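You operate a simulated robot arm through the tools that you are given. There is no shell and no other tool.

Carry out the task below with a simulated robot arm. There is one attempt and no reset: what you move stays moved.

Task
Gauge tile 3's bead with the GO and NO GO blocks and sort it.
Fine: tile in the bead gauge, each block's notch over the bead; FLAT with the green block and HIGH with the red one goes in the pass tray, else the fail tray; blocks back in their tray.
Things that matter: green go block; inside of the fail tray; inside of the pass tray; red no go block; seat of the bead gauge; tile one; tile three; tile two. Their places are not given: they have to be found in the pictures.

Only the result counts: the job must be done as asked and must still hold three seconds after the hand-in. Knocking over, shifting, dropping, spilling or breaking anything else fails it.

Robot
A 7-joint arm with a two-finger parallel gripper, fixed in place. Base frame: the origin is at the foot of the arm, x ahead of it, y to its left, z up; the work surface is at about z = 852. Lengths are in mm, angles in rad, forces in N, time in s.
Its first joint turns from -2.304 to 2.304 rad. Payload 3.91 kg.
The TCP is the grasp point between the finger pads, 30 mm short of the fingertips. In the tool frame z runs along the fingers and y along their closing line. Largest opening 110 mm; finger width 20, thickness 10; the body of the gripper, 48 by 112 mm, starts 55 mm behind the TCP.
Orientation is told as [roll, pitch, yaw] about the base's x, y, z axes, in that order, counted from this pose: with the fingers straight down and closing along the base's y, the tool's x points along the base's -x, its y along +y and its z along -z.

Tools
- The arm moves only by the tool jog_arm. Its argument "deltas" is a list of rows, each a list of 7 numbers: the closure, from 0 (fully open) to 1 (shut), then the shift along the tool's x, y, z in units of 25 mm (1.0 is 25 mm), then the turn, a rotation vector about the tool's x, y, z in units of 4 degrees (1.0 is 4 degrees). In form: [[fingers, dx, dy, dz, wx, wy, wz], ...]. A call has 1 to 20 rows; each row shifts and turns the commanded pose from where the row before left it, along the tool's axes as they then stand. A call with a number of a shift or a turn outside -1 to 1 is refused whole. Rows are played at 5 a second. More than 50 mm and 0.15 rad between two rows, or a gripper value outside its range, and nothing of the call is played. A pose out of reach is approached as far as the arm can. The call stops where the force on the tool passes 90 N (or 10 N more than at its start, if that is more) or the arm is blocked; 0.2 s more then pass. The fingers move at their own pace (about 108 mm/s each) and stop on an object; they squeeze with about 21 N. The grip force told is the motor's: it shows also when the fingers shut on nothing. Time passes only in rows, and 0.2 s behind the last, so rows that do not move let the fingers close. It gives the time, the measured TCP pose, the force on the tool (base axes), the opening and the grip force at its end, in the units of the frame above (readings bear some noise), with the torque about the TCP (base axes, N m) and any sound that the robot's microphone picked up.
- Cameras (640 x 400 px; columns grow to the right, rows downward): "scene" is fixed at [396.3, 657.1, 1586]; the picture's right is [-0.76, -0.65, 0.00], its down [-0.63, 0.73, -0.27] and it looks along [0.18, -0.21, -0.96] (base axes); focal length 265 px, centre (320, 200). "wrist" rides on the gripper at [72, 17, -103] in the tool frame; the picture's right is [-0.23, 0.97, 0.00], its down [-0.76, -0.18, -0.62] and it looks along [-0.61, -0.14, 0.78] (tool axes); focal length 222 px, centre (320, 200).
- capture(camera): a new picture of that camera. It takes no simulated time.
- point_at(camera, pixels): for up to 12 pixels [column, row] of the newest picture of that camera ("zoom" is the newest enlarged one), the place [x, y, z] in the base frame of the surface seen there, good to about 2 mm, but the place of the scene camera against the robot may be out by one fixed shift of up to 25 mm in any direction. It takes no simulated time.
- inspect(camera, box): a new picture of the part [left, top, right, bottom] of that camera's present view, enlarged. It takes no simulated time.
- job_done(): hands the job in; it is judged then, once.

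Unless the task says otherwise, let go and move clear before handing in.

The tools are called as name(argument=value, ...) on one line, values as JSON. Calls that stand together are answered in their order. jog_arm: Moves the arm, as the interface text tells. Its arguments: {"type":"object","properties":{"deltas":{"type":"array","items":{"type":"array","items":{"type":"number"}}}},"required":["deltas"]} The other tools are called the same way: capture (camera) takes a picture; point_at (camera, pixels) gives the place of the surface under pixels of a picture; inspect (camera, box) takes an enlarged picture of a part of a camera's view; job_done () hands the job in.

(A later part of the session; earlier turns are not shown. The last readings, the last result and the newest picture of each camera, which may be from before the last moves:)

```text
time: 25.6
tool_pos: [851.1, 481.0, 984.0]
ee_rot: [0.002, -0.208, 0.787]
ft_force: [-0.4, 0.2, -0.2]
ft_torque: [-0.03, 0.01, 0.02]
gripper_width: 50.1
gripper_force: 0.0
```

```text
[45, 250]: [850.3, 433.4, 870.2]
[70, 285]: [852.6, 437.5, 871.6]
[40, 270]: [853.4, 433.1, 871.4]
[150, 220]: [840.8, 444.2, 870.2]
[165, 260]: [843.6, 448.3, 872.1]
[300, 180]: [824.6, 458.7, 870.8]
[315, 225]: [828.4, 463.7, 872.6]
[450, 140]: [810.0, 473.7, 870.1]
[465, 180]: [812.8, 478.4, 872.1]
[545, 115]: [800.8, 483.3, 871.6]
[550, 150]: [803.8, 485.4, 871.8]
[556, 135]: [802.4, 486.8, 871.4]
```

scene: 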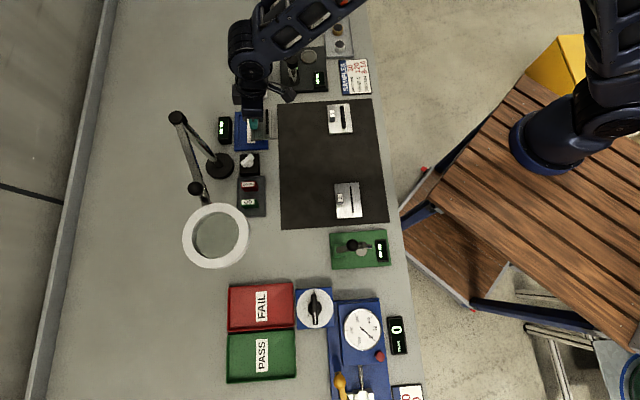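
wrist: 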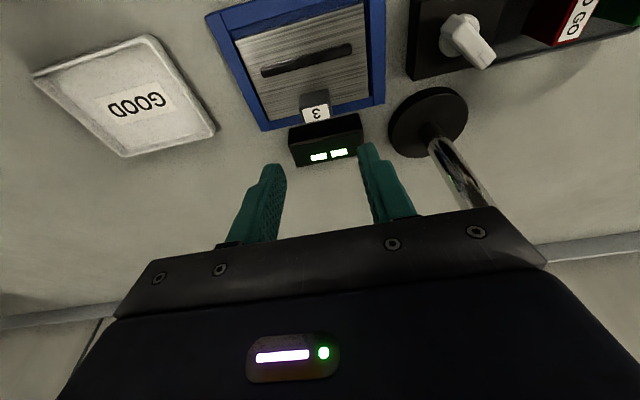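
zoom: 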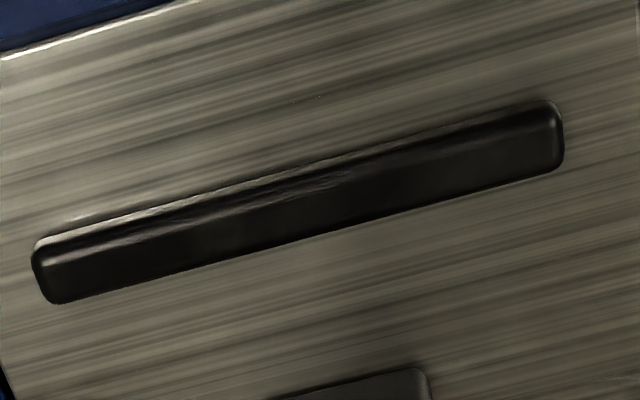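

The bead's top is at z≈872, running along the expected direction with its centre near (827,460.5). Before going to the blocks I'll look at the hand's upper shape from the scene, to judge clearance to the lamp.

capture(camera="scene")

inspect(camera="scene", box=[190, 20, 330, 160])

```text
taken
```

scene: 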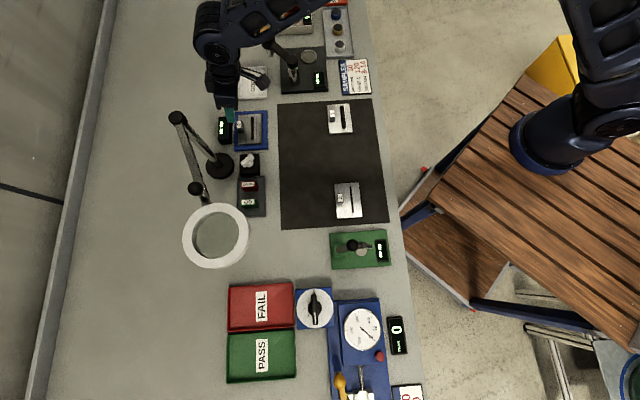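

```text
2.86 times, centred on (260, 90) of scene
```

zoom: 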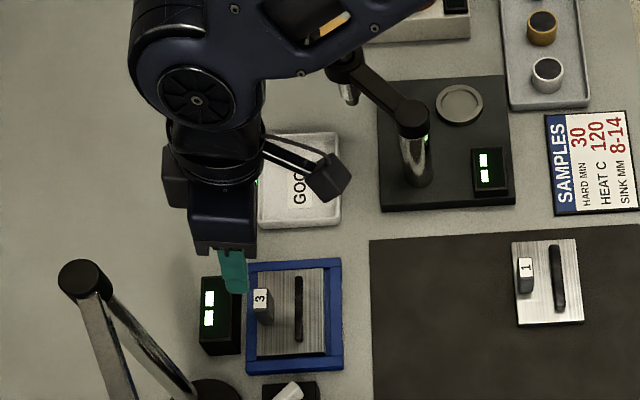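

point_at(camera="zoom", pixels=[[235, 270], [200, 215], [170, 190], [170, 155], [185, 135], [140, 90], [195, 100], [245, 215], [210, 240], [330, 175], [150, 40], [215, 150]])

```text
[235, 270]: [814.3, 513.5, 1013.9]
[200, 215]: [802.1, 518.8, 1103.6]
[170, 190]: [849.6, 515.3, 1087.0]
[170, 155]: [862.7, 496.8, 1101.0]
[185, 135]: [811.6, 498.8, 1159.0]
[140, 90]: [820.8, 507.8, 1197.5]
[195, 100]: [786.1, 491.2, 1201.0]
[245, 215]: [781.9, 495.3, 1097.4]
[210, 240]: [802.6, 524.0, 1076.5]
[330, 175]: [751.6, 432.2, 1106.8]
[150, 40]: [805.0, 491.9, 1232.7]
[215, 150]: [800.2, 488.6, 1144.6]
```

At lamp height the wrist link sits above and behind the TCP, so more tilt will help near the lamp. I'll measure the ring and lamp arm more precisely and calibrate the scene shift against the blocks.

inspect(camera="scene", box=[170, 170, 290, 275])

```text
3.81 times, centred on (230, 222) of scene
```

zoom: 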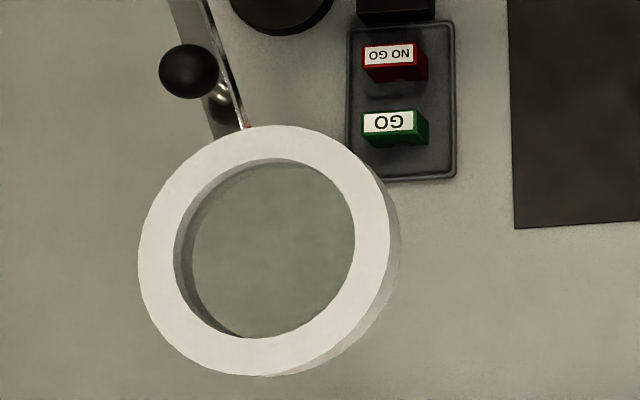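

point_at(camera="zoom", pixels=[[270, 132], [383, 245], [270, 368], [145, 250], [350, 165], [396, 255], [215, 15], [235, 100], [190, 70], [218, 105], [388, 123], [393, 56]])

```text
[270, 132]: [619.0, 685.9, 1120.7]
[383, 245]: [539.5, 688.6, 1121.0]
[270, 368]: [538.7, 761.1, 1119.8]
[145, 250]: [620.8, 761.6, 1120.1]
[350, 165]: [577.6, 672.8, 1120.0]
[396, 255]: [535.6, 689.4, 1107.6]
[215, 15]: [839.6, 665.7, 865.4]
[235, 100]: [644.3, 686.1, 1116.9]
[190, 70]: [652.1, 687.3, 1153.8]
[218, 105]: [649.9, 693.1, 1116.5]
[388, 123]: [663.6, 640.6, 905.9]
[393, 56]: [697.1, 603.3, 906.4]
```

The ring spans roughly u 862–977 and v 44–158 in bench axes at z 1085–1105, about 60 mm from the GO block. I'll tilt to 20°, retreat toward the robot, and move sideways to view the blocks from a safe distance.

jog_arm(deltas=[[0.545, 0, 0, 0, 0, -1, 0], [0.545, 0, 0, 0, 0, -1, 0], [0.545, 0.827, 0, -0.301, 0, 0, 0], [0.545, 0.827, 0, -0.301, 0, 0, 0], [0.545, 0.827, 0, -0.301, 0, 0, 0], [0.545, 0.827, 0, -0.301, 0, 0, 0], [0.545, 0.827, 0, -0.301, 0, 0, 0], [0.545, 0, 0, 0, 0, 0, 0]])

jog_arm(deltas=[[0.545, 0, 0.944, 0, 0, 0, 0], [0.545, 0, 0.944, 0, 0, 0, 0], [0.545, 0, 0.944, 0, 0, 0, 0], [0.545, 0, 0.944, 0, 0, 0, 0], [0.545, 0, 0.944, 0, 0, 0, 0], [0.545, 0, 0.944, 0, 0, 0, 0], [0.545, 0, 0.944, 0, 0, 0, 0], [0.545, 0, 0.944, 0, 0, 0, 0], [0.545, 0, 0.944, 0, 0, 0, 0], [0.545, 0, 0.944, 0, 0, 0, 0], [0.545, 0, 0, 0, 0, 0, 0]])

capture(camera="wrist")

capture(camera="scene")

```text
time: 27.4
tool_pos: [771.3, 403.3, 983.8]
ee_rot: [0.0, -0.349, 0.785]
ft_force: [0.1, -0.5, 0.4]
ft_torque: [0.0, 0.02, -0.01]
gripper_width: 50.2
gripper_force: 0.0
```

```text
time: 29.8
tool_pos: [605.6, 572.6, 984.7]
ee_rot: [0.001, -0.35, 0.785]
ft_force: [0.7, -1.2, -0.6]
ft_torque: [-0.02, -0.04, 0.02]
gripper_width: 50.3
gripper_force: 0.0
```

```text
taken
```

wrist: 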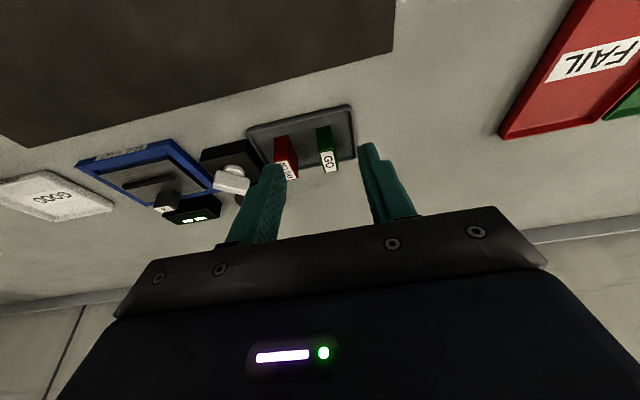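

```text
taken
```

scene: 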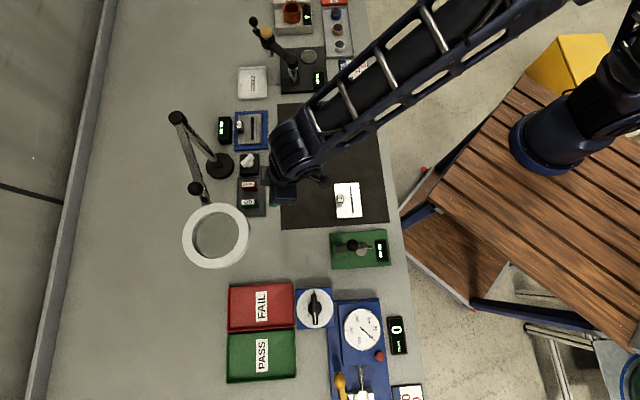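

GO shows at (327,148) in the wrist view, directly ahead. I'll zoom in and measure it.

inspect(camera="wrist", box=[260, 100, 370, 190])

```text
4.44 times, centred on (315, 145) of wrist
```

zoom: 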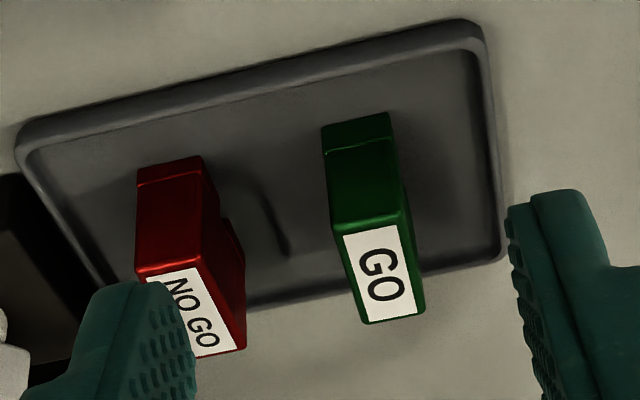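

point_at(camera="zoom", pixels=[[340, 236], [405, 223], [420, 308], [368, 319], [326, 150], [388, 135], [325, 132], [387, 117], [372, 270], [140, 272], [205, 258], [240, 345]])

```text
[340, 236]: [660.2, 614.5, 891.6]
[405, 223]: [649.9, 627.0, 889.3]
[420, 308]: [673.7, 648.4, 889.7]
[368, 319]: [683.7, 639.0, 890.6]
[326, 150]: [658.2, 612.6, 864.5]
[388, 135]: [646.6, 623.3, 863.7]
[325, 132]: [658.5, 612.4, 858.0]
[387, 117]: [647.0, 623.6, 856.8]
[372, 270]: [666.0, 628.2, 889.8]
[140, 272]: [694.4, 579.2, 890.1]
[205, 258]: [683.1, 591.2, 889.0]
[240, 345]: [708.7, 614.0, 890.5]
```

GO's centre is confirmed at (667,632) with its top at z≈890. I'll drop to z 935 here, then slide outward over GO, staying below the lamp ring.

jog_arm(deltas=[[0.545, 0.34, 0, 0.934, 0, 0, 0], [0.545, 0.34, 0, 0.934, 0, 0, 0], [0.545, -0.7415, -0.013, 0.27, 0, 0, 0], [0.545, -0.7415, -0.013, 0.27, 0, 0, 0], [0.545, 0, 0, 0, 0, 0, 0]])

capture(camera="wrist")

capture(camera="scene")

inspect(camera="scene", box=[170, 110, 350, 250])

```text
time: 31.0
tool_pos: [635.9, 597.2, 932.7]
ee_rot: [-0.001, -0.351, 0.786]
ft_force: [-1.2, 1.2, 0.5]
ft_torque: [0.02, -0.05, 0.01]
gripper_width: 49.9
gripper_force: 0.0
```

```text
taken
```

wrist: 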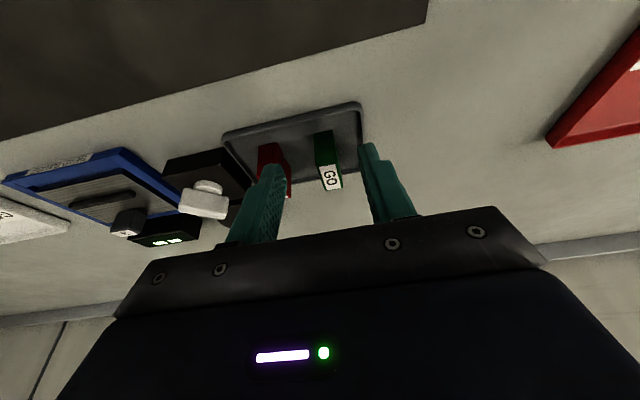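

```text
taken
```

scene: 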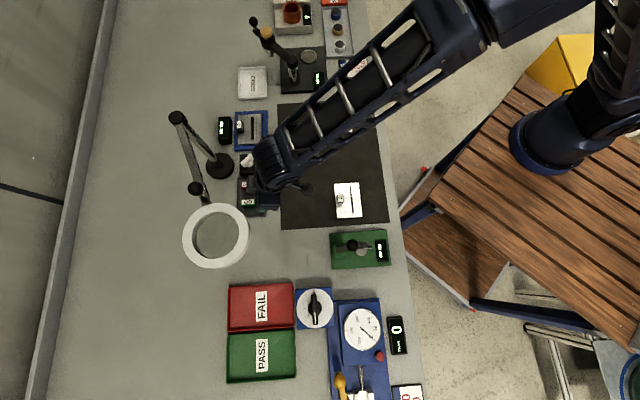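

```text
2.86 times, centred on (260, 180) of scene
```

zoom: 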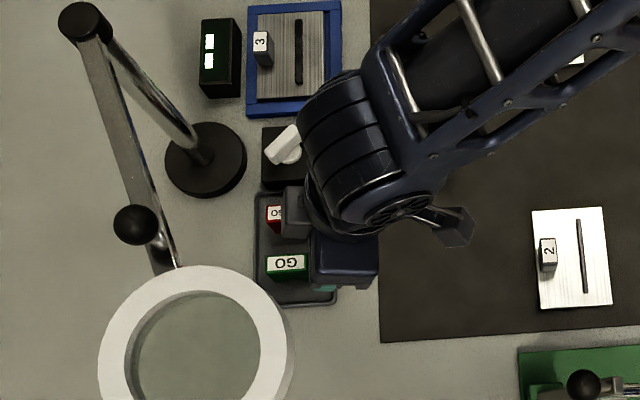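

point_at(camera="zoom", pixels=[[306, 130], [325, 205], [288, 205], [320, 250], [320, 280], [315, 170], [345, 75], [120, 150], [165, 245], [200, 275], [270, 310], [290, 330]])

```text
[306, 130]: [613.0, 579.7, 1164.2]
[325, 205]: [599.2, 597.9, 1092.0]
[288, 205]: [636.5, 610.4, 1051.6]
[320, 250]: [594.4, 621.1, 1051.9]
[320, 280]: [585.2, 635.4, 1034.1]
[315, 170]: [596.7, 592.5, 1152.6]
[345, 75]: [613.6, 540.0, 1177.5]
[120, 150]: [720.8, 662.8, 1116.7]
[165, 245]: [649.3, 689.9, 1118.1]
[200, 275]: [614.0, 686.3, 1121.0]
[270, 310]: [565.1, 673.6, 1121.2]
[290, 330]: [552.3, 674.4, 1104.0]
```

Clearances look good: wrist to ring ≥50 mm, and the gripper body stays well below the lamp. I'll hold still for one row for a clean pose reading, and zoom in on GO.

jog_arm(deltas=[[0.545, 0, 0, 0, 0, 0, 0]])

jog_arm(deltas=[[0.545, 0, 0, 0, 0, 0, 0]])

inspect(camera="wrist", box=[240, 110, 400, 210])

point_at(camera="zoom", pixels=[[318, 222], [388, 205], [400, 305], [340, 318], [330, 240], [385, 230], [300, 110], [365, 95], [365, 270], [345, 160]])

```text
time: 31.4
tool_pos: [636.3, 596.3, 932.5]
ee_rot: [0.001, -0.35, 0.784]
ft_force: [0.9, -1.3, -1.1]
ft_torque: [0.01, 0.01, -0.01]
gripper_width: 49.9
gripper_force: 0.1
```

```text
time: 31.8
tool_pos: [637.0, 598.4, 932.8]
ee_rot: [0.001, -0.351, 0.786]
ft_force: [0.3, 0.2, 0.2]
ft_torque: [-0.01, 0.01, 0.01]
gripper_width: 50.4
gripper_force: 0.0
```

```text
4.00 times, centred on (320, 160) of wrist
```

zoom: 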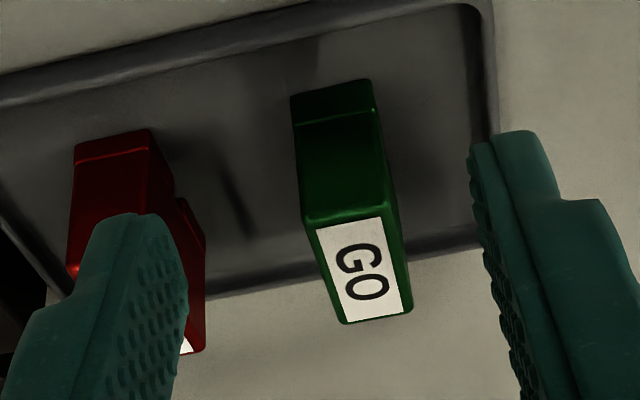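

```text
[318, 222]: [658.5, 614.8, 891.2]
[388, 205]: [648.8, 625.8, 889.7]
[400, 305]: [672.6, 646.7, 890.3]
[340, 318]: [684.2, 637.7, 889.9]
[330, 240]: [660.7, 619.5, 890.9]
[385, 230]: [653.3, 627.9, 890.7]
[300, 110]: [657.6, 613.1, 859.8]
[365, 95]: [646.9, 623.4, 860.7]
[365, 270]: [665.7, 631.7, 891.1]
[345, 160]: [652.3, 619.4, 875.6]
```

GO's centre averages (666.7,631.8) and the TCP is still at (636.4,597.3). I'll finish the outward slide with a 3 mm sideways correction and descend to grip height.

jog_arm(deltas=[[0.545, -0.7385, 0.062, 0.269, 0, 0, 0], [0.545, -0.7385, 0.062, 0.269, 0, 0, 0], [0.545, 0, 0, 0, 0, 0, 0], [0.545, 0.2375, 0, 0.652, 0, 0, 0], [0.545, 0.2375, 0, 0.652, 0, 0, 0], [0.545, 0, 0, 0, 0, 0, 0]])

inspect(camera="wrist", box=[240, 90, 400, 220])

inspect(camera="scene", box=[170, 110, 350, 250])

```text
time: 33.2
tool_pos: [659.8, 626.1, 896.8]
ee_rot: [-0.001, -0.35, 0.786]
ft_force: [0.5, -0.9, -0.4]
ft_torque: [0.0, -0.01, 0.01]
gripper_width: 50.0
gripper_force: 0.0
```

```text
3.08 times, centred on (320, 155) of wrist
```

zoom: 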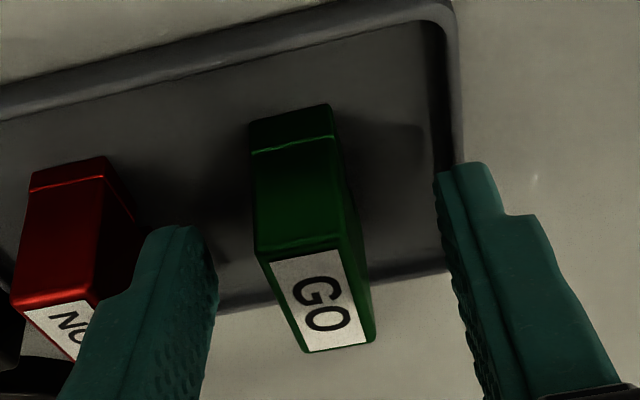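

```text
2.86 times, centred on (260, 180) of scene
```

zoom: 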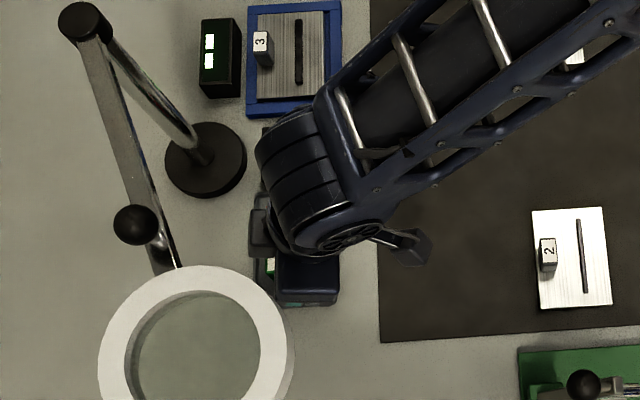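

The fingers flank GO cleanly and the lamp is clear. I'll close on GO.

jog_arm(deltas=[[0.7, 0, 0, 0, 0, 0, 0], [0.8, 0, 0, 0, 0, 0, 0], [1, 0, 0, 0, 0, 0, 0], [1, 0, 0, 0, 0, 0, 0], [1, 0, 0, 0, 0, 0, 0]])

inspect(camera="wrist", box=[240, 90, 400, 220])

```text
time: 34.4
tool_pos: [659.4, 624.9, 898.2]
ee_rot: [-0.002, -0.349, 0.785]
ft_force: [-0.8, -0.2, -0.7]
ft_torque: [-0.02, 0.02, -0.01]
gripper_width: 17.3
gripper_force: 21.1
```

```text
3.08 times, centred on (320, 155) of wrist
```

zoom: 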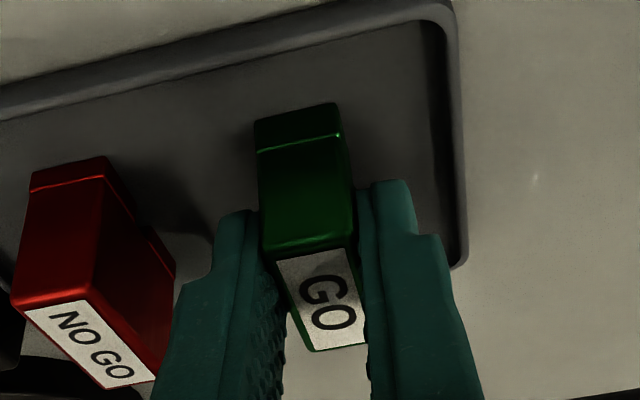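

GO is gripped at 17.3 mm and 21 N. I'll lift 25 mm, retreat toward the robot below lamp level, then check the grip.

jog_arm(deltas=[[1, -0.171, 0, -0.47, 0, 0, 0], [1, -0.171, 0, -0.47, 0, 0, 0], [1, 0, 0, 0, 0, 0, 0], [1, 0.752, 0, -0.2736, 0, 0, 0], [1, 0.752, 0, -0.2736, 0, 0, 0], [1, 0.752, 0, -0.2736, 0, 0, 0], [1, 0.752, 0, -0.2736, 0, 0, 0], [1, 0, 0, 0, 0, 0, 0]])

capture(camera="wrist")

inspect(camera="wrist", box=[250, 100, 400, 200])

```text
time: 36.2
tool_pos: [601.6, 571.1, 924.9]
ee_rot: [-0.001, -0.349, 0.786]
ft_force: [0.1, -0.7, -1.5]
ft_torque: [0.01, 0.01, -0.02]
gripper_width: 17.6
gripper_force: 21.2
```

```text
taken
```

wrist: 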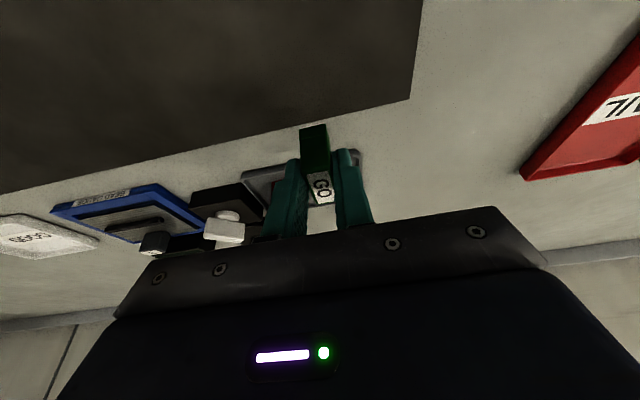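

```text
4.00 times, centred on (325, 150) of wrist
```

zoom: 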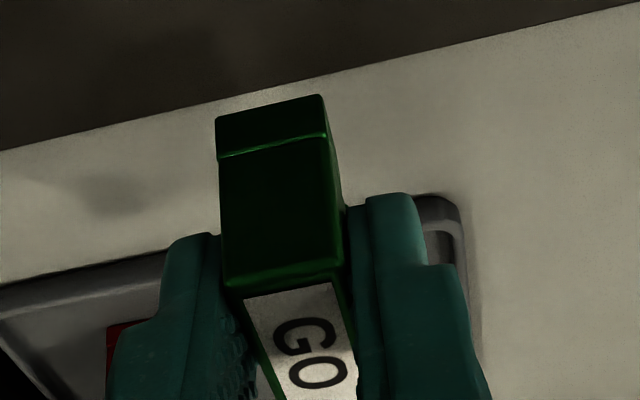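

I'll measure the held block's near face and top relative to the TCP.

point_at(camera="zoom", pixels=[[220, 122], [316, 102], [222, 160], [322, 140], [226, 278], [336, 262], [270, 112], [275, 148], [283, 270], [260, 310], [335, 295], [345, 370]])

jog_arm(deltas=[[1, 0, 0, 0, 0, 0, 0]])

jog_arm(deltas=[[1, 0, 0, 0, 0, 0, 0]])

```text
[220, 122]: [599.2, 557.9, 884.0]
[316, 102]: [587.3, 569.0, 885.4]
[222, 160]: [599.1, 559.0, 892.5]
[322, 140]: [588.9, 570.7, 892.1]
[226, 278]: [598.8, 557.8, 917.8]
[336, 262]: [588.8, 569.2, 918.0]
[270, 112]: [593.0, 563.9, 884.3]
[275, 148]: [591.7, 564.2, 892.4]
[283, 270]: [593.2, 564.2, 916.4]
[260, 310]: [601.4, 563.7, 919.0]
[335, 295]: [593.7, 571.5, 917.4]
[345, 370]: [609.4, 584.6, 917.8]
```

```text
time: 36.6
tool_pos: [601.3, 571.1, 924.4]
ee_rot: [0.001, -0.349, 0.785]
ft_force: [0.5, -0.2, -0.9]
ft_torque: [0.02, 0.0, 0.01]
gripper_width: 17.5
gripper_force: 21.0
```

```text
time: 37.0
tool_pos: [601.4, 571.6, 925.1]
ee_rot: [0.0, -0.348, 0.784]
ft_force: [0.4, 0.5, -0.2]
ft_torque: [-0.01, -0.01, -0.01]
gripper_width: 17.5
gripper_force: 21.2
```

GO is held level, with its near face vertical about 10.7 mm inward of the TCP. I'll raise 20 mm and traverse sideways to line up with the gauge, staying short of it.

jog_arm(deltas=[[1, -0.274, 0, -0.752, 0, 0, 0], [1, 0, -0.949, 0, 0, 0, 0], [1, 0, -0.949, 0, 0, 0, 0], [1, 0, -0.949, 0, 0, 0, 0], [1, 0, -0.949, 0, 0, 0, 0], [1, 0, -0.949, 0, 0, 0, 0], [1, 0, -0.949, 0, 0, 0, 0], [1, 0, -0.949, 0, 0, 0, 0], [1, 0, -0.949, 0, 0, 0, 0], [1, 0, -0.949, 0, 0, 0, 0], [1, 0, -0.949, 0, 0, 0, 0], [1, 0, 0, 0, 0, 0, 0], [1, 0, 0, 0, 0, 0, 0]])

capture(camera="wrist")

inspect(camera="wrist", box=[220, 90, 420, 220])

```text
time: 39.8
tool_pos: [772.0, 406.5, 944.0]
ee_rot: [-0.001, -0.348, 0.785]
ft_force: [0.0, 0.1, -1.2]
ft_torque: [-0.04, -0.01, 0.01]
gripper_width: 17.7
gripper_force: 20.8
```

```text
taken
```

wrist: 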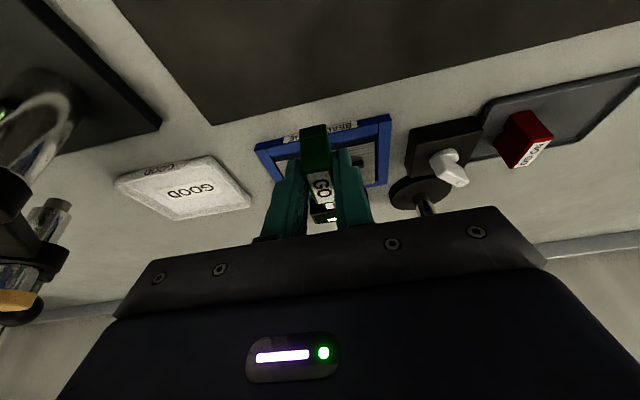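

```text
3.08 times, centred on (320, 155) of wrist
```

zoom: 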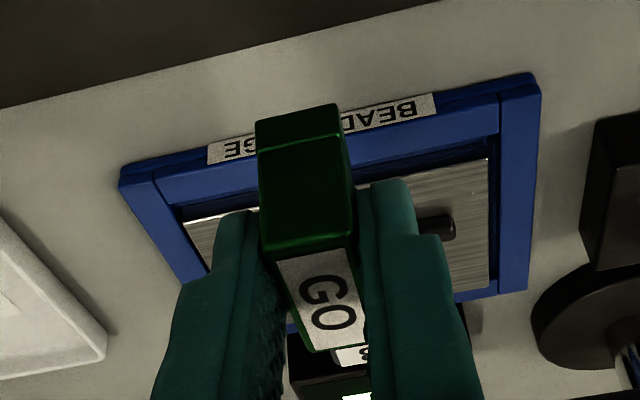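

GO hangs just in front of the gauge. I'll hold still for more pose readings and measure the block's near face here.

jog_arm(deltas=[[1, 0, 0, 0, 0, 0, 0]])

inspect(camera="wrist", box=[220, 90, 420, 220])

point_at(camera="zoom", pixels=[[262, 130], [335, 115], [300, 122], [300, 135], [270, 245], [345, 230], [305, 235], [440, 222], [450, 235], [445, 228], [455, 165], [200, 225]])

jog_arm(deltas=[[1, 0, 0, 0, 0, 0, 0]])

```text
time: 40.2
tool_pos: [770.2, 405.6, 944.4]
ee_rot: [0.001, -0.349, 0.786]
ft_force: [0.6, -0.3, -1.2]
ft_torque: [-0.02, -0.02, 0.0]
gripper_width: 17.5
gripper_force: 21.1
```

```text
3.08 times, centred on (320, 155) of wrist
```

zoom: 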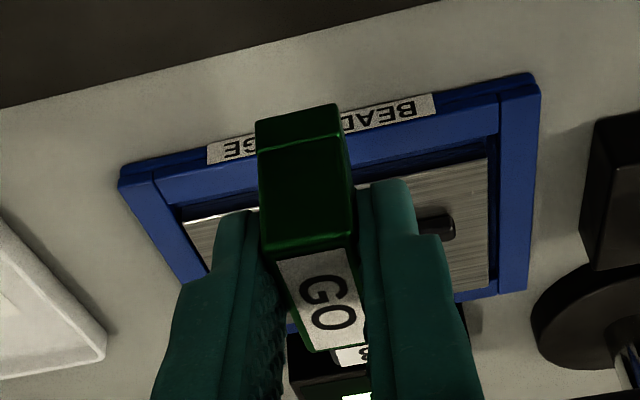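

```text
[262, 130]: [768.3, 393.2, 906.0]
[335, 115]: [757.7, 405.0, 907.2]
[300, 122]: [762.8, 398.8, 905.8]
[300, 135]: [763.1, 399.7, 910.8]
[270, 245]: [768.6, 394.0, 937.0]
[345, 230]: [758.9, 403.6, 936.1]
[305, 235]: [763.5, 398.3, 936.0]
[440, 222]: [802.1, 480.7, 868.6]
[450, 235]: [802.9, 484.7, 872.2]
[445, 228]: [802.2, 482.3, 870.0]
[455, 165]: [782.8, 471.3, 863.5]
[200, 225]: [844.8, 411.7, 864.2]
```

```text
time: 40.6
tool_pos: [771.2, 405.3, 945.7]
ee_rot: [0.0, -0.349, 0.785]
ft_force: [0.4, -0.3, -1.0]
ft_torque: [-0.03, 0.02, 0.01]
gripper_width: 17.3
gripper_force: 20.9
```

The block's near face is at u≈824.1 with its centre ≈843.9, and the bead's right end shows at (440–455,215–240) in the zoom. I'll zoom in on that bead end for a precise reading.

inspect(camera="wrist", box=[340, 130, 390, 190])

```text
6.67 times, centred on (365, 160) of wrist
```

zoom: 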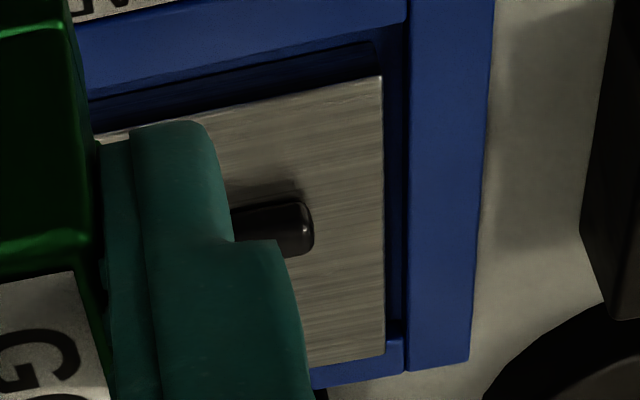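

point_at(camera="zoom", pixels=[[285, 205], [290, 215], [295, 230], [300, 248], [262, 208], [270, 232], [285, 192], [320, 220], [380, 80], [383, 350], [312, 362], [340, 90]])

```text
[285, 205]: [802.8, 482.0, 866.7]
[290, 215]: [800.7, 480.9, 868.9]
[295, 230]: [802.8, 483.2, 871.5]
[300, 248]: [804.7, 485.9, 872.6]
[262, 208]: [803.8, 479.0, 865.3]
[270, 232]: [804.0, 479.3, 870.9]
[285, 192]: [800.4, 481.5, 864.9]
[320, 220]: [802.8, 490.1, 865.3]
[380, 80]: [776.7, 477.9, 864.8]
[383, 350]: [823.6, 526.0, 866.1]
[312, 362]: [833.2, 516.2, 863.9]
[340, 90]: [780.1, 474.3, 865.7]
```

The tile spans u 889–956 and the bead's centre is at u≈912.2, so GO needs about 68.3 mm more outward. I'll move there at the same height and re-measure both in one picture.

jog_arm(deltas=[[1, -0.642, 0, 0.2336, 0, 0, 0], [1, -0.642, 0, 0.2336, 0, 0, 0], [1, -0.642, 0, 0.2336, 0, 0, 0], [1, -0.642, 0, 0.2336, 0, 0, 0], [1, 0, 0, 0, 0, 0, 0], [1, 0, 0, 0, 0, 0, 0]])

inspect(camera="wrist", box=[220, 40, 420, 220])

```text
time: 42.0
tool_pos: [820.7, 452.2, 945.9]
ee_rot: [0.001, -0.349, 0.785]
ft_force: [-0.3, 0.1, -0.3]
ft_torque: [-0.02, -0.02, 0.01]
gripper_width: 17.6
gripper_force: 21.1
```

```text
2.22 times, centred on (320, 130) of wrist
```

zoom: 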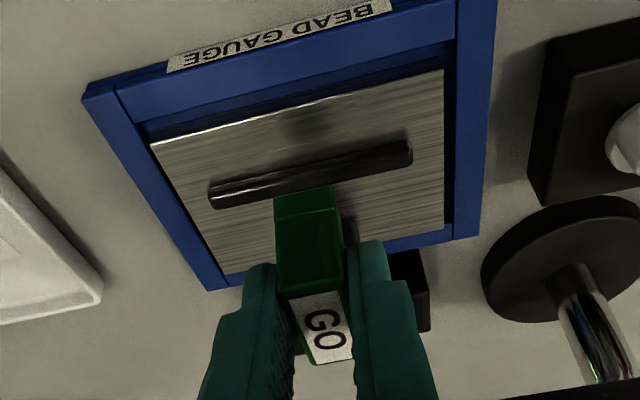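

The whole bead is visible now above the held block. I'll zoom in and measure the bead and the block's near face together.

inspect(camera="wrist", box=[262, 90, 372, 160])

```text
5.71 times, centred on (317, 125) of wrist
```

zoom: 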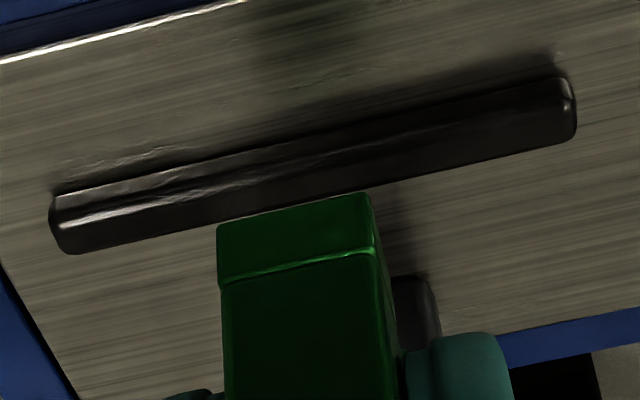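

point_at(camera="zoom", pixels=[[120, 180], [120, 203], [120, 225], [120, 240], [480, 105], [480, 120], [480, 140], [480, 154], [300, 150], [300, 170], [230, 245], [360, 215]])

point_at(camera="zoom", pixels=[[225, 270], [370, 240], [230, 320], [375, 300], [300, 330], [295, 230], [300, 280], [20, 60], [220, 10], [200, 165], [200, 190], [200, 220]])

```text
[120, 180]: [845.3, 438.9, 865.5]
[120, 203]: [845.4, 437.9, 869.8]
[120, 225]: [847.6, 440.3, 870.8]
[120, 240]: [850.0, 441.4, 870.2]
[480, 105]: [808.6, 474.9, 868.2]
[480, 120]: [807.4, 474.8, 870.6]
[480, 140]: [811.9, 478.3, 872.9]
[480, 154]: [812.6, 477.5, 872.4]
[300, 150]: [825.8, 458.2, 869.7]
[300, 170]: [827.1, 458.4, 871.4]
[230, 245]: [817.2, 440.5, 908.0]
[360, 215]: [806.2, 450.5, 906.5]
```

```text
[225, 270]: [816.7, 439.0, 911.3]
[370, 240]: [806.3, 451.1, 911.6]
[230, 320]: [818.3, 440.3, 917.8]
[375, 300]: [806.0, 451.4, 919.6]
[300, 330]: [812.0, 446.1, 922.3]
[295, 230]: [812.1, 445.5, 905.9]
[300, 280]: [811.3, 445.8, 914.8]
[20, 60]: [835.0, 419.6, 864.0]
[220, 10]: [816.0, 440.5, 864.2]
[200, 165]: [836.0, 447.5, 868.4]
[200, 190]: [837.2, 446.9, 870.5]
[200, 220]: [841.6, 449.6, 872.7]
```

The bead's centre is at u≈913.0 and the block's centre at ≈911.3, so I'll shift outward 1.6 mm and lower to just above the bead, then check the view.

jog_arm(deltas=[[1, -0.06, 0, 0.022, 0, 0, 0], [1, 0.1915, 0, 0.526, 0, 0, 0], [1, 0.1915, 0, 0.526, 0, 0, 0], [1, 0, 0, 0, 0, 0, 0], [1, 0, 0, 0, 0, 0, 0]])

inspect(camera="wrist", box=[250, 80, 390, 180])

inspect(camera="scene", box=[200, 90, 280, 160])

```text
time: 43.2
tool_pos: [820.5, 451.8, 916.6]
ee_rot: [-0.001, -0.348, 0.787]
ft_force: [-0.1, 0.2, -1.1]
ft_torque: [0.0, -0.04, -0.02]
gripper_width: 17.5
gripper_force: 20.5
```

```text
4.00 times, centred on (320, 130) of wrist
```

zoom: 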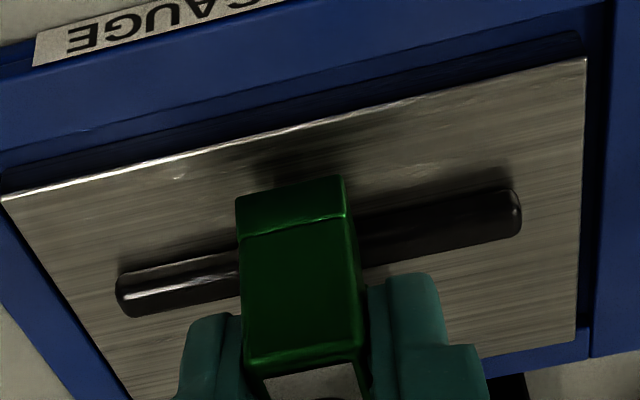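

```text
5.71 times, centred on (240, 125) of scene
```

zoom: 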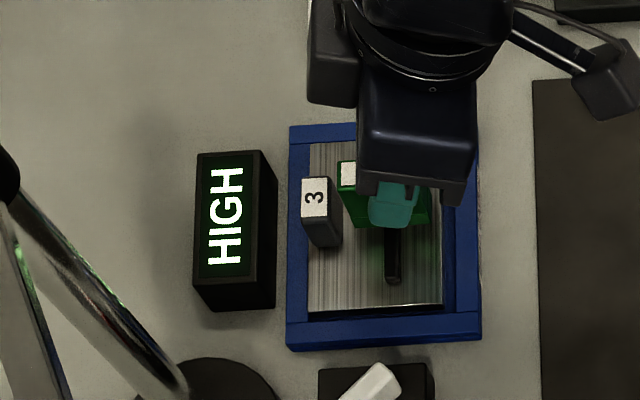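

The gauge already reads HIGH while GO hovers, so its display follows the block's height. I'll measure alignment once more at this height and then lower in small steps.

point_at(camera="wrist", pixels=[[290, 146], [290, 152], [290, 156], [370, 130], [370, 137], [370, 142], [312, 135], [335, 131], [315, 150], [336, 145], [330, 155]])

jog_arm(deltas=[[1, 0.0274, 0, 0.0752, 0, 0, 0], [1, 0, 0, 0, 0, 0, 0]])

jog_arm(deltas=[[1, 0.0274, 0, 0.0752, 0, 0, 0], [1, 0, 0, 0, 0, 0, 0]])

```text
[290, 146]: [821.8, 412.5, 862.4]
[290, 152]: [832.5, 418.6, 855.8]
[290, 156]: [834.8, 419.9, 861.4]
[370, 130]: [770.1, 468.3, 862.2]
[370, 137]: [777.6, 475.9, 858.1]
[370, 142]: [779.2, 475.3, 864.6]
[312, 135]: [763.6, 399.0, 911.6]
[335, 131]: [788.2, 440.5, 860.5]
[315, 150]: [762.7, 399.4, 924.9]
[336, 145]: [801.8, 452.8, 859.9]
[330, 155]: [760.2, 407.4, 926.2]
```

```text
time: 43.8
tool_pos: [821.5, 453.5, 914.8]
ee_rot: [0.001, -0.348, 0.783]
ft_force: [-1.1, -0.2, -0.3]
ft_torque: [-0.02, -0.01, 0.0]
gripper_width: 17.5
gripper_force: 21.1
```

```text
time: 44.4
tool_pos: [820.0, 452.4, 914.1]
ee_rot: [-0.001, -0.35, 0.786]
ft_force: [0.1, 0.5, -1.2]
ft_torque: [0.02, -0.02, -0.02]
gripper_width: 17.4
gripper_force: 21.8
```

No contact yet at about the bead-top level. I'll zoom in to check that the notch is swallowing the bead.

inspect(camera="wrist", box=[260, 85, 390, 175])

point_at(camera="zoom", pixels=[[100, 260], [110, 280], [115, 295], [470, 180], [475, 200], [480, 225], [235, 215], [320, 195], [235, 270], [330, 255], [280, 300], [270, 195]])

```text
4.44 times, centred on (325, 130) of wrist
```

zoom: 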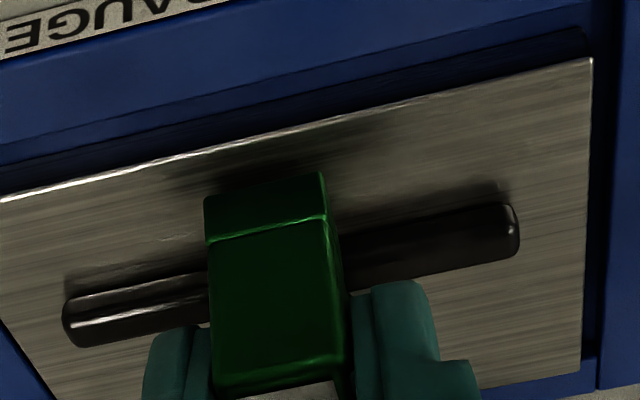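

```text
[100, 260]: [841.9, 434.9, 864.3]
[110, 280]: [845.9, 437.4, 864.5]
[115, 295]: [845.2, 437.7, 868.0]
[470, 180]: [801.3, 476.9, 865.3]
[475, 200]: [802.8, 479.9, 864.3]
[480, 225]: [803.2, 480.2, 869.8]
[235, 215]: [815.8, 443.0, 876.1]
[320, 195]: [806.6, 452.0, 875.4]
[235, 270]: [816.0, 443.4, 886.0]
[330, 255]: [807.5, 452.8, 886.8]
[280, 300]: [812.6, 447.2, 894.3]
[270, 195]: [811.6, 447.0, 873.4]
```

Block centre u≈912.5 against bead centre ≈913 is well aligned. I'll keep lowering in 1.5–2 mm steps.

jog_arm(deltas=[[1, 0.0274, 0, 0.0752, 0, 0, 0], [1, 0, 0, 0, 0, 0, 0]])

jog_arm(deltas=[[1, 0.0205, 0, 0.0564, 0, 0, 0], [1, 0, 0, 0, 0, 0, 0]])

inspect(camera="wrist", box=[260, 85, 390, 175])

```text
time: 45.0
tool_pos: [820.3, 453.2, 911.3]
ee_rot: [0.0, -0.349, 0.787]
ft_force: [1.5, 1.2, 0.2]
ft_torque: [0.02, -0.04, -0.04]
gripper_width: 17.5
gripper_force: 21.1
```

```text
time: 45.6
tool_pos: [819.8, 453.2, 909.6]
ee_rot: [-0.001, -0.348, 0.784]
ft_force: [-0.6, -0.2, 0.1]
ft_torque: [0.01, 0.0, 0.01]
gripper_width: 17.6
gripper_force: 20.4
```

```text
4.44 times, centred on (325, 130) of wrist
```

zoom: 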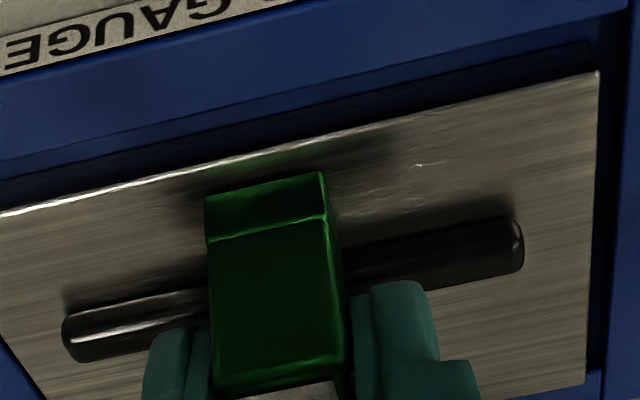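

The block's bottom is now about 867.6, below the bead's top at 872, so the notch is over the bead. I'll continue to contact.

jog_arm(deltas=[[1, 0.0137, 0, 0.0376, 0, 0, 0], [1, 0, 0, 0, 0, 0, 0]])

jog_arm(deltas=[[1, 0.0137, 0, 0.0376, 0, 0, 0], [1, 0, 0, 0, 0, 0, 0]])

inspect(camera="scene", box=[200, 90, 280, 160])

```text
time: 46.2
tool_pos: [819.8, 453.7, 908.0]
ee_rot: [-0.001, -0.35, 0.787]
ft_force: [0.5, 0.1, -0.8]
ft_torque: [0.02, 0.01, -0.02]
gripper_width: 17.4
gripper_force: 21.2
```

```text
time: 46.8
tool_pos: [821.5, 453.5, 907.4]
ee_rot: [-0.001, -0.349, 0.786]
ft_force: [-0.7, 1.2, -0.9]
ft_torque: [0.0, 0.01, 0.01]
gripper_width: 17.4
gripper_force: 21.0
```

```text
5.71 times, centred on (240, 125) of scene
```

zoom: 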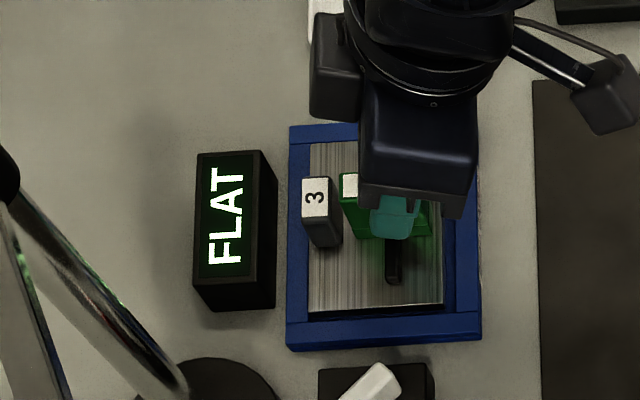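

The display now reads FLAT with GO. I'll lower 1 mm more to feel contact, then let the block rest freely for a moment to confirm the reading.

jog_arm(deltas=[[1, 0.0137, 0, 0.0376, 0, 0, 0], [1, 0, 0, 0, 0, 0, 0]])

inspect(camera="scene", box=[200, 90, 280, 160])

```text
time: 47.4
tool_pos: [820.4, 453.7, 908.1]
ee_rot: [0.001, -0.352, 0.785]
ft_force: [-1.3, 1.7, 10.5]
ft_torque: [0.07, 0.04, -0.03]
gripper_width: 17.6
gripper_force: 20.8
```

```text
5.71 times, centred on (240, 125) of scene
```

zoom: 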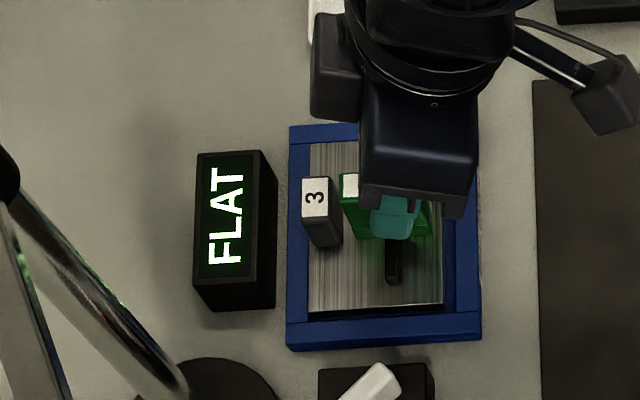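

Contact at +10.5 N with the display still FLAT. I'll open slightly so GO rests on its own, then look again.

jog_arm(deltas=[[0.75, 0, 0, 0, 0, 0, 0], [0.75, 0, 0, 0, 0, 0, 0], [0.75, 0, 0, 0, 0, 0, 0], [0.75, 0, 0, 0, 0, 0, 0], [0.75, 0, 0, 0, 0, 0, 0]])

inspect(camera="scene", box=[200, 90, 280, 160])

inspect(camera="wrist", box=[260, 85, 390, 175])

```text
time: 48.6
tool_pos: [821.6, 452.9, 907.0]
ee_rot: [0.002, -0.35, 0.785]
ft_force: [-0.2, 0.4, -0.4]
ft_torque: [0.0, -0.01, -0.01]
gripper_width: 27.7
gripper_force: 0.0
```

```text
5.71 times, centred on (240, 125) of scene
```

zoom: 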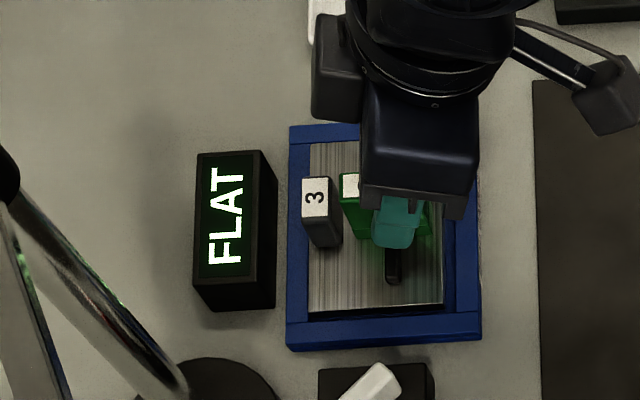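

```text
4.44 times, centred on (325, 130) of wrist
```

zoom: 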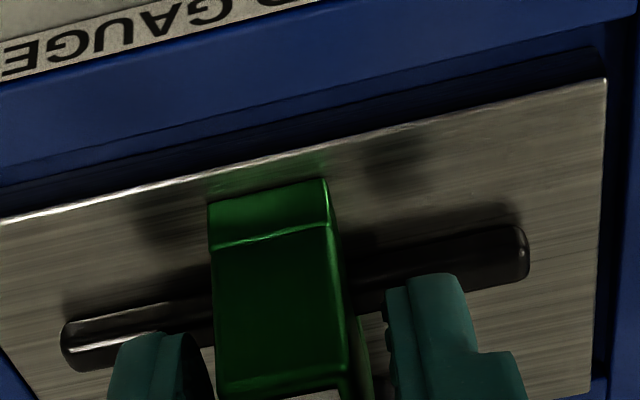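

GO resting freely reads FLAT. I'll re-grip it and lift it off the bead.

jog_arm(deltas=[[0.85, 0, 0, 0, 0, 0, 0], [1, 0, 0, 0, 0, 0, 0], [1, 0, 0, 0, 0, 0, 0], [1, 0, 0, 0, 0, 0, 0], [1, -0.137, 0, -0.376, 0, 0, 0], [1, -0.137, 0, -0.376, 0, 0, 0], [1, -0.274, 0, -0.752, 0, 0, 0], [1, 0, 0, 0, 0, 0, 0]])

inspect(camera="wrist", box=[240, 60, 400, 190])

```text
time: 50.4
tool_pos: [819.9, 454.0, 945.7]
ee_rot: [0.0, -0.351, 0.785]
ft_force: [0.2, 0.1, -1.3]
ft_torque: [0.0, 0.0, 0.03]
gripper_width: 17.3
gripper_force: 21.0
```

```text
3.08 times, centred on (320, 125) of wrist
```

zoom: 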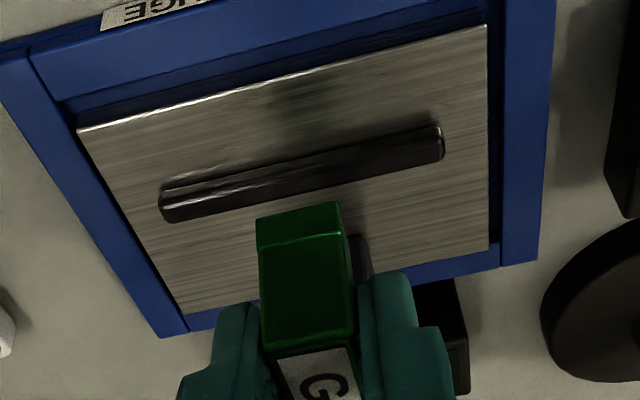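

The tile is undisturbed and GO is held. I'll reverse the route: back toward the robot, sideways to the tray lane, staying at this height.

jog_arm(deltas=[[1, 0.658, 0, -0.2394, 0, 0, 0], [1, 0.658, 0, -0.2394, 0, 0, 0], [1, 0.658, 0, -0.2394, 0, 0, 0], [1, 0.658, 0, -0.2394, 0, 0, 0], [1, 0, 0.949, 0, 0, 0, 0], [1, 0, 0.949, 0, 0, 0, 0], [1, 0, 0.949, 0, 0, 0, 0], [1, 0, 0.949, 0, 0, 0, 0], [1, 0, 0.949, 0, 0, 0, 0], [1, 0, 0.949, 0, 0, 0, 0], [1, 0, 0.949, 0, 0, 0, 0], [1, 0, 0.949, 0, 0, 0, 0], [1, 0, 0.949, 0, 0, 0, 0], [1, 0, 0.949, 0, 0, 0, 0], [1, 0, 0, 0, 0, 0, 0], [1, 0, 0, 0, 0, 0, 0]])

jog_arm(deltas=[[1, 0, 0, 0, 0, 0, 0]])

capture(camera="wrist")

inspect(camera="wrist", box=[220, 90, 420, 220])

```text
time: 53.8
tool_pos: [605.3, 573.5, 945.0]
ee_rot: [-0.001, -0.348, 0.784]
ft_force: [0.5, -0.3, -0.5]
ft_torque: [-0.03, 0.0, 0.02]
gripper_width: 17.7
gripper_force: 20.8
```

```text
time: 54.2
tool_pos: [606.4, 573.0, 946.1]
ee_rot: [0.0, -0.348, 0.784]
ft_force: [0.7, 0.3, -1.0]
ft_torque: [-0.03, 0.02, -0.01]
gripper_width: 17.8
gripper_force: 20.9
```

```text
taken
```

wrist: 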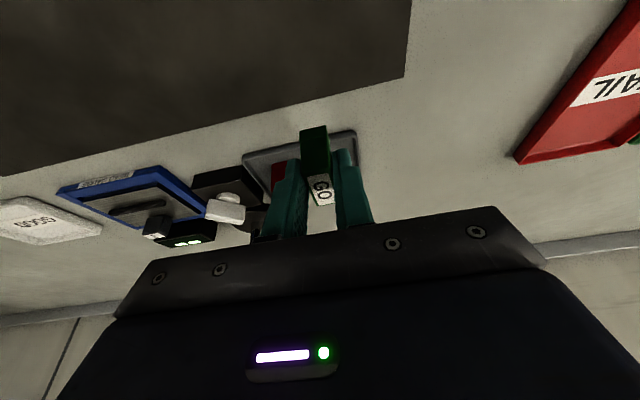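

```text
3.08 times, centred on (320, 155) of wrist
```

zoom: 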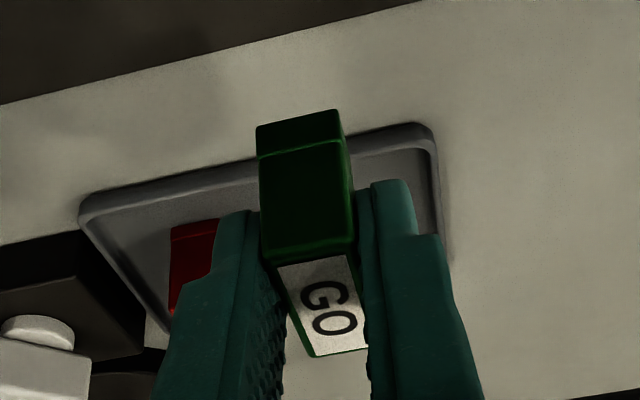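

I'll measure the held block's near face and the tray edges from here.

point_at(camera="zoom", pixels=[[264, 135], [336, 120], [300, 135], [300, 165], [268, 245], [345, 228], [305, 240], [85, 215], [425, 130], [200, 178], [180, 240], [430, 220]])

```text
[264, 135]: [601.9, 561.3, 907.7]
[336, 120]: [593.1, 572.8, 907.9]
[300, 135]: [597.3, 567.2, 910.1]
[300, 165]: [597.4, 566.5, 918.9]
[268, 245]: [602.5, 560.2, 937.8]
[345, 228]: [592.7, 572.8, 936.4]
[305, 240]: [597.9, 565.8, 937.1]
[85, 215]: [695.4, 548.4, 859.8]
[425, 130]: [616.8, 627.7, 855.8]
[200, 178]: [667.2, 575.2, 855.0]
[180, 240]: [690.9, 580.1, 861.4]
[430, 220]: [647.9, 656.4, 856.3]
```

The block's centre needs to go +75.1 mm outward and −2 mm sideways to return to its original spot. I'll drop 22 mm first so I pass under the lamp, then slide in over the tray.

jog_arm(deltas=[[1, 0.301, 0, 0.827, 0, 0, 0], [1, -0.706, -0.0265, 0.2568, 0, 0, 0], [1, -0.706, -0.0265, 0.2568, 0, 0, 0], [1, -0.706, -0.0265, 0.2568, 0, 0, 0], [1, -0.706, -0.0265, 0.2568, 0, 0, 0], [1, 0, 0, 0, 0, 0, 0], [1, 0, 0, 0, 0, 0, 0]])

inspect(camera="wrist", box=[220, 70, 420, 200])

inspect(camera="scene", box=[170, 110, 350, 250])

```text
time: 55.8
tool_pos: [658.1, 624.6, 924.0]
ee_rot: [0.0, -0.348, 0.784]
ft_force: [0.4, 0.2, -0.2]
ft_torque: [-0.03, 0.0, 0.01]
gripper_width: 17.7
gripper_force: 20.9
```

```text
3.08 times, centred on (320, 135) of wrist
```

zoom: 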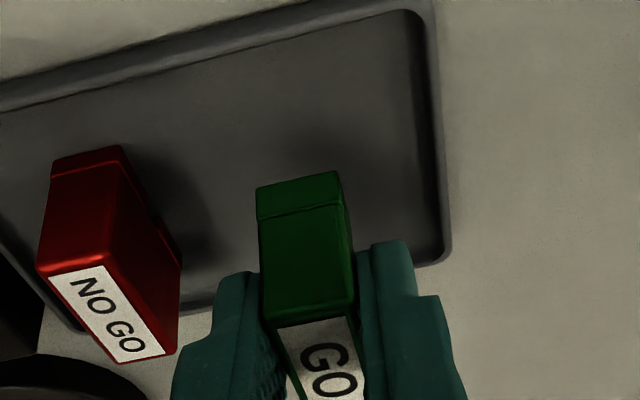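

```text
2.86 times, centred on (260, 180) of scene
```

zoom: 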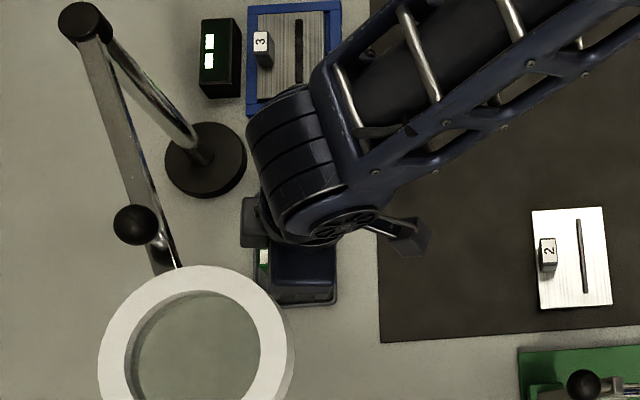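

GO is over its spot, well inside the tray rim, and the lamp is clear. I'll lower it to the tray floor.

jog_arm(deltas=[[1, 0.15, 0, 0.4135, 0, 0, 0], [1, 0.15, 0, 0.4135, 0, 0, 0], [1, 0, 0, 0, 0, 0, 0]])

jog_arm(deltas=[[1, 0.0137, 0, 0.0376, 0, 0, 0], [1, 0.0137, 0, 0.0376, 0, 0, 0], [1, 0, 0, 0, 0, 0, 0]])

jog_arm(deltas=[[1, 0.0137, 0, 0.0376, 0, 0, 0], [1, 0, 0, 0, 0, 0, 0]])

```text
time: 56.6
tool_pos: [658.6, 624.3, 902.3]
ee_rot: [-0.001, -0.349, 0.786]
ft_force: [0.6, 0.0, -1.4]
ft_torque: [0.0, 0.01, 0.01]
gripper_width: 17.2
gripper_force: 21.2
```

```text
time: 57.4
tool_pos: [657.9, 622.5, 899.8]
ee_rot: [0.0, -0.35, 0.785]
ft_force: [0.8, -0.6, -0.4]
ft_torque: [-0.01, -0.01, 0.0]
gripper_width: 17.3
gripper_force: 21.2
```

```text
time: 58.0
tool_pos: [658.2, 622.6, 898.7]
ee_rot: [0.0, -0.349, 0.785]
ft_force: [-0.7, 0.3, -1.3]
ft_torque: [-0.02, 0.01, -0.01]
gripper_width: 17.7
gripper_force: 20.6
```

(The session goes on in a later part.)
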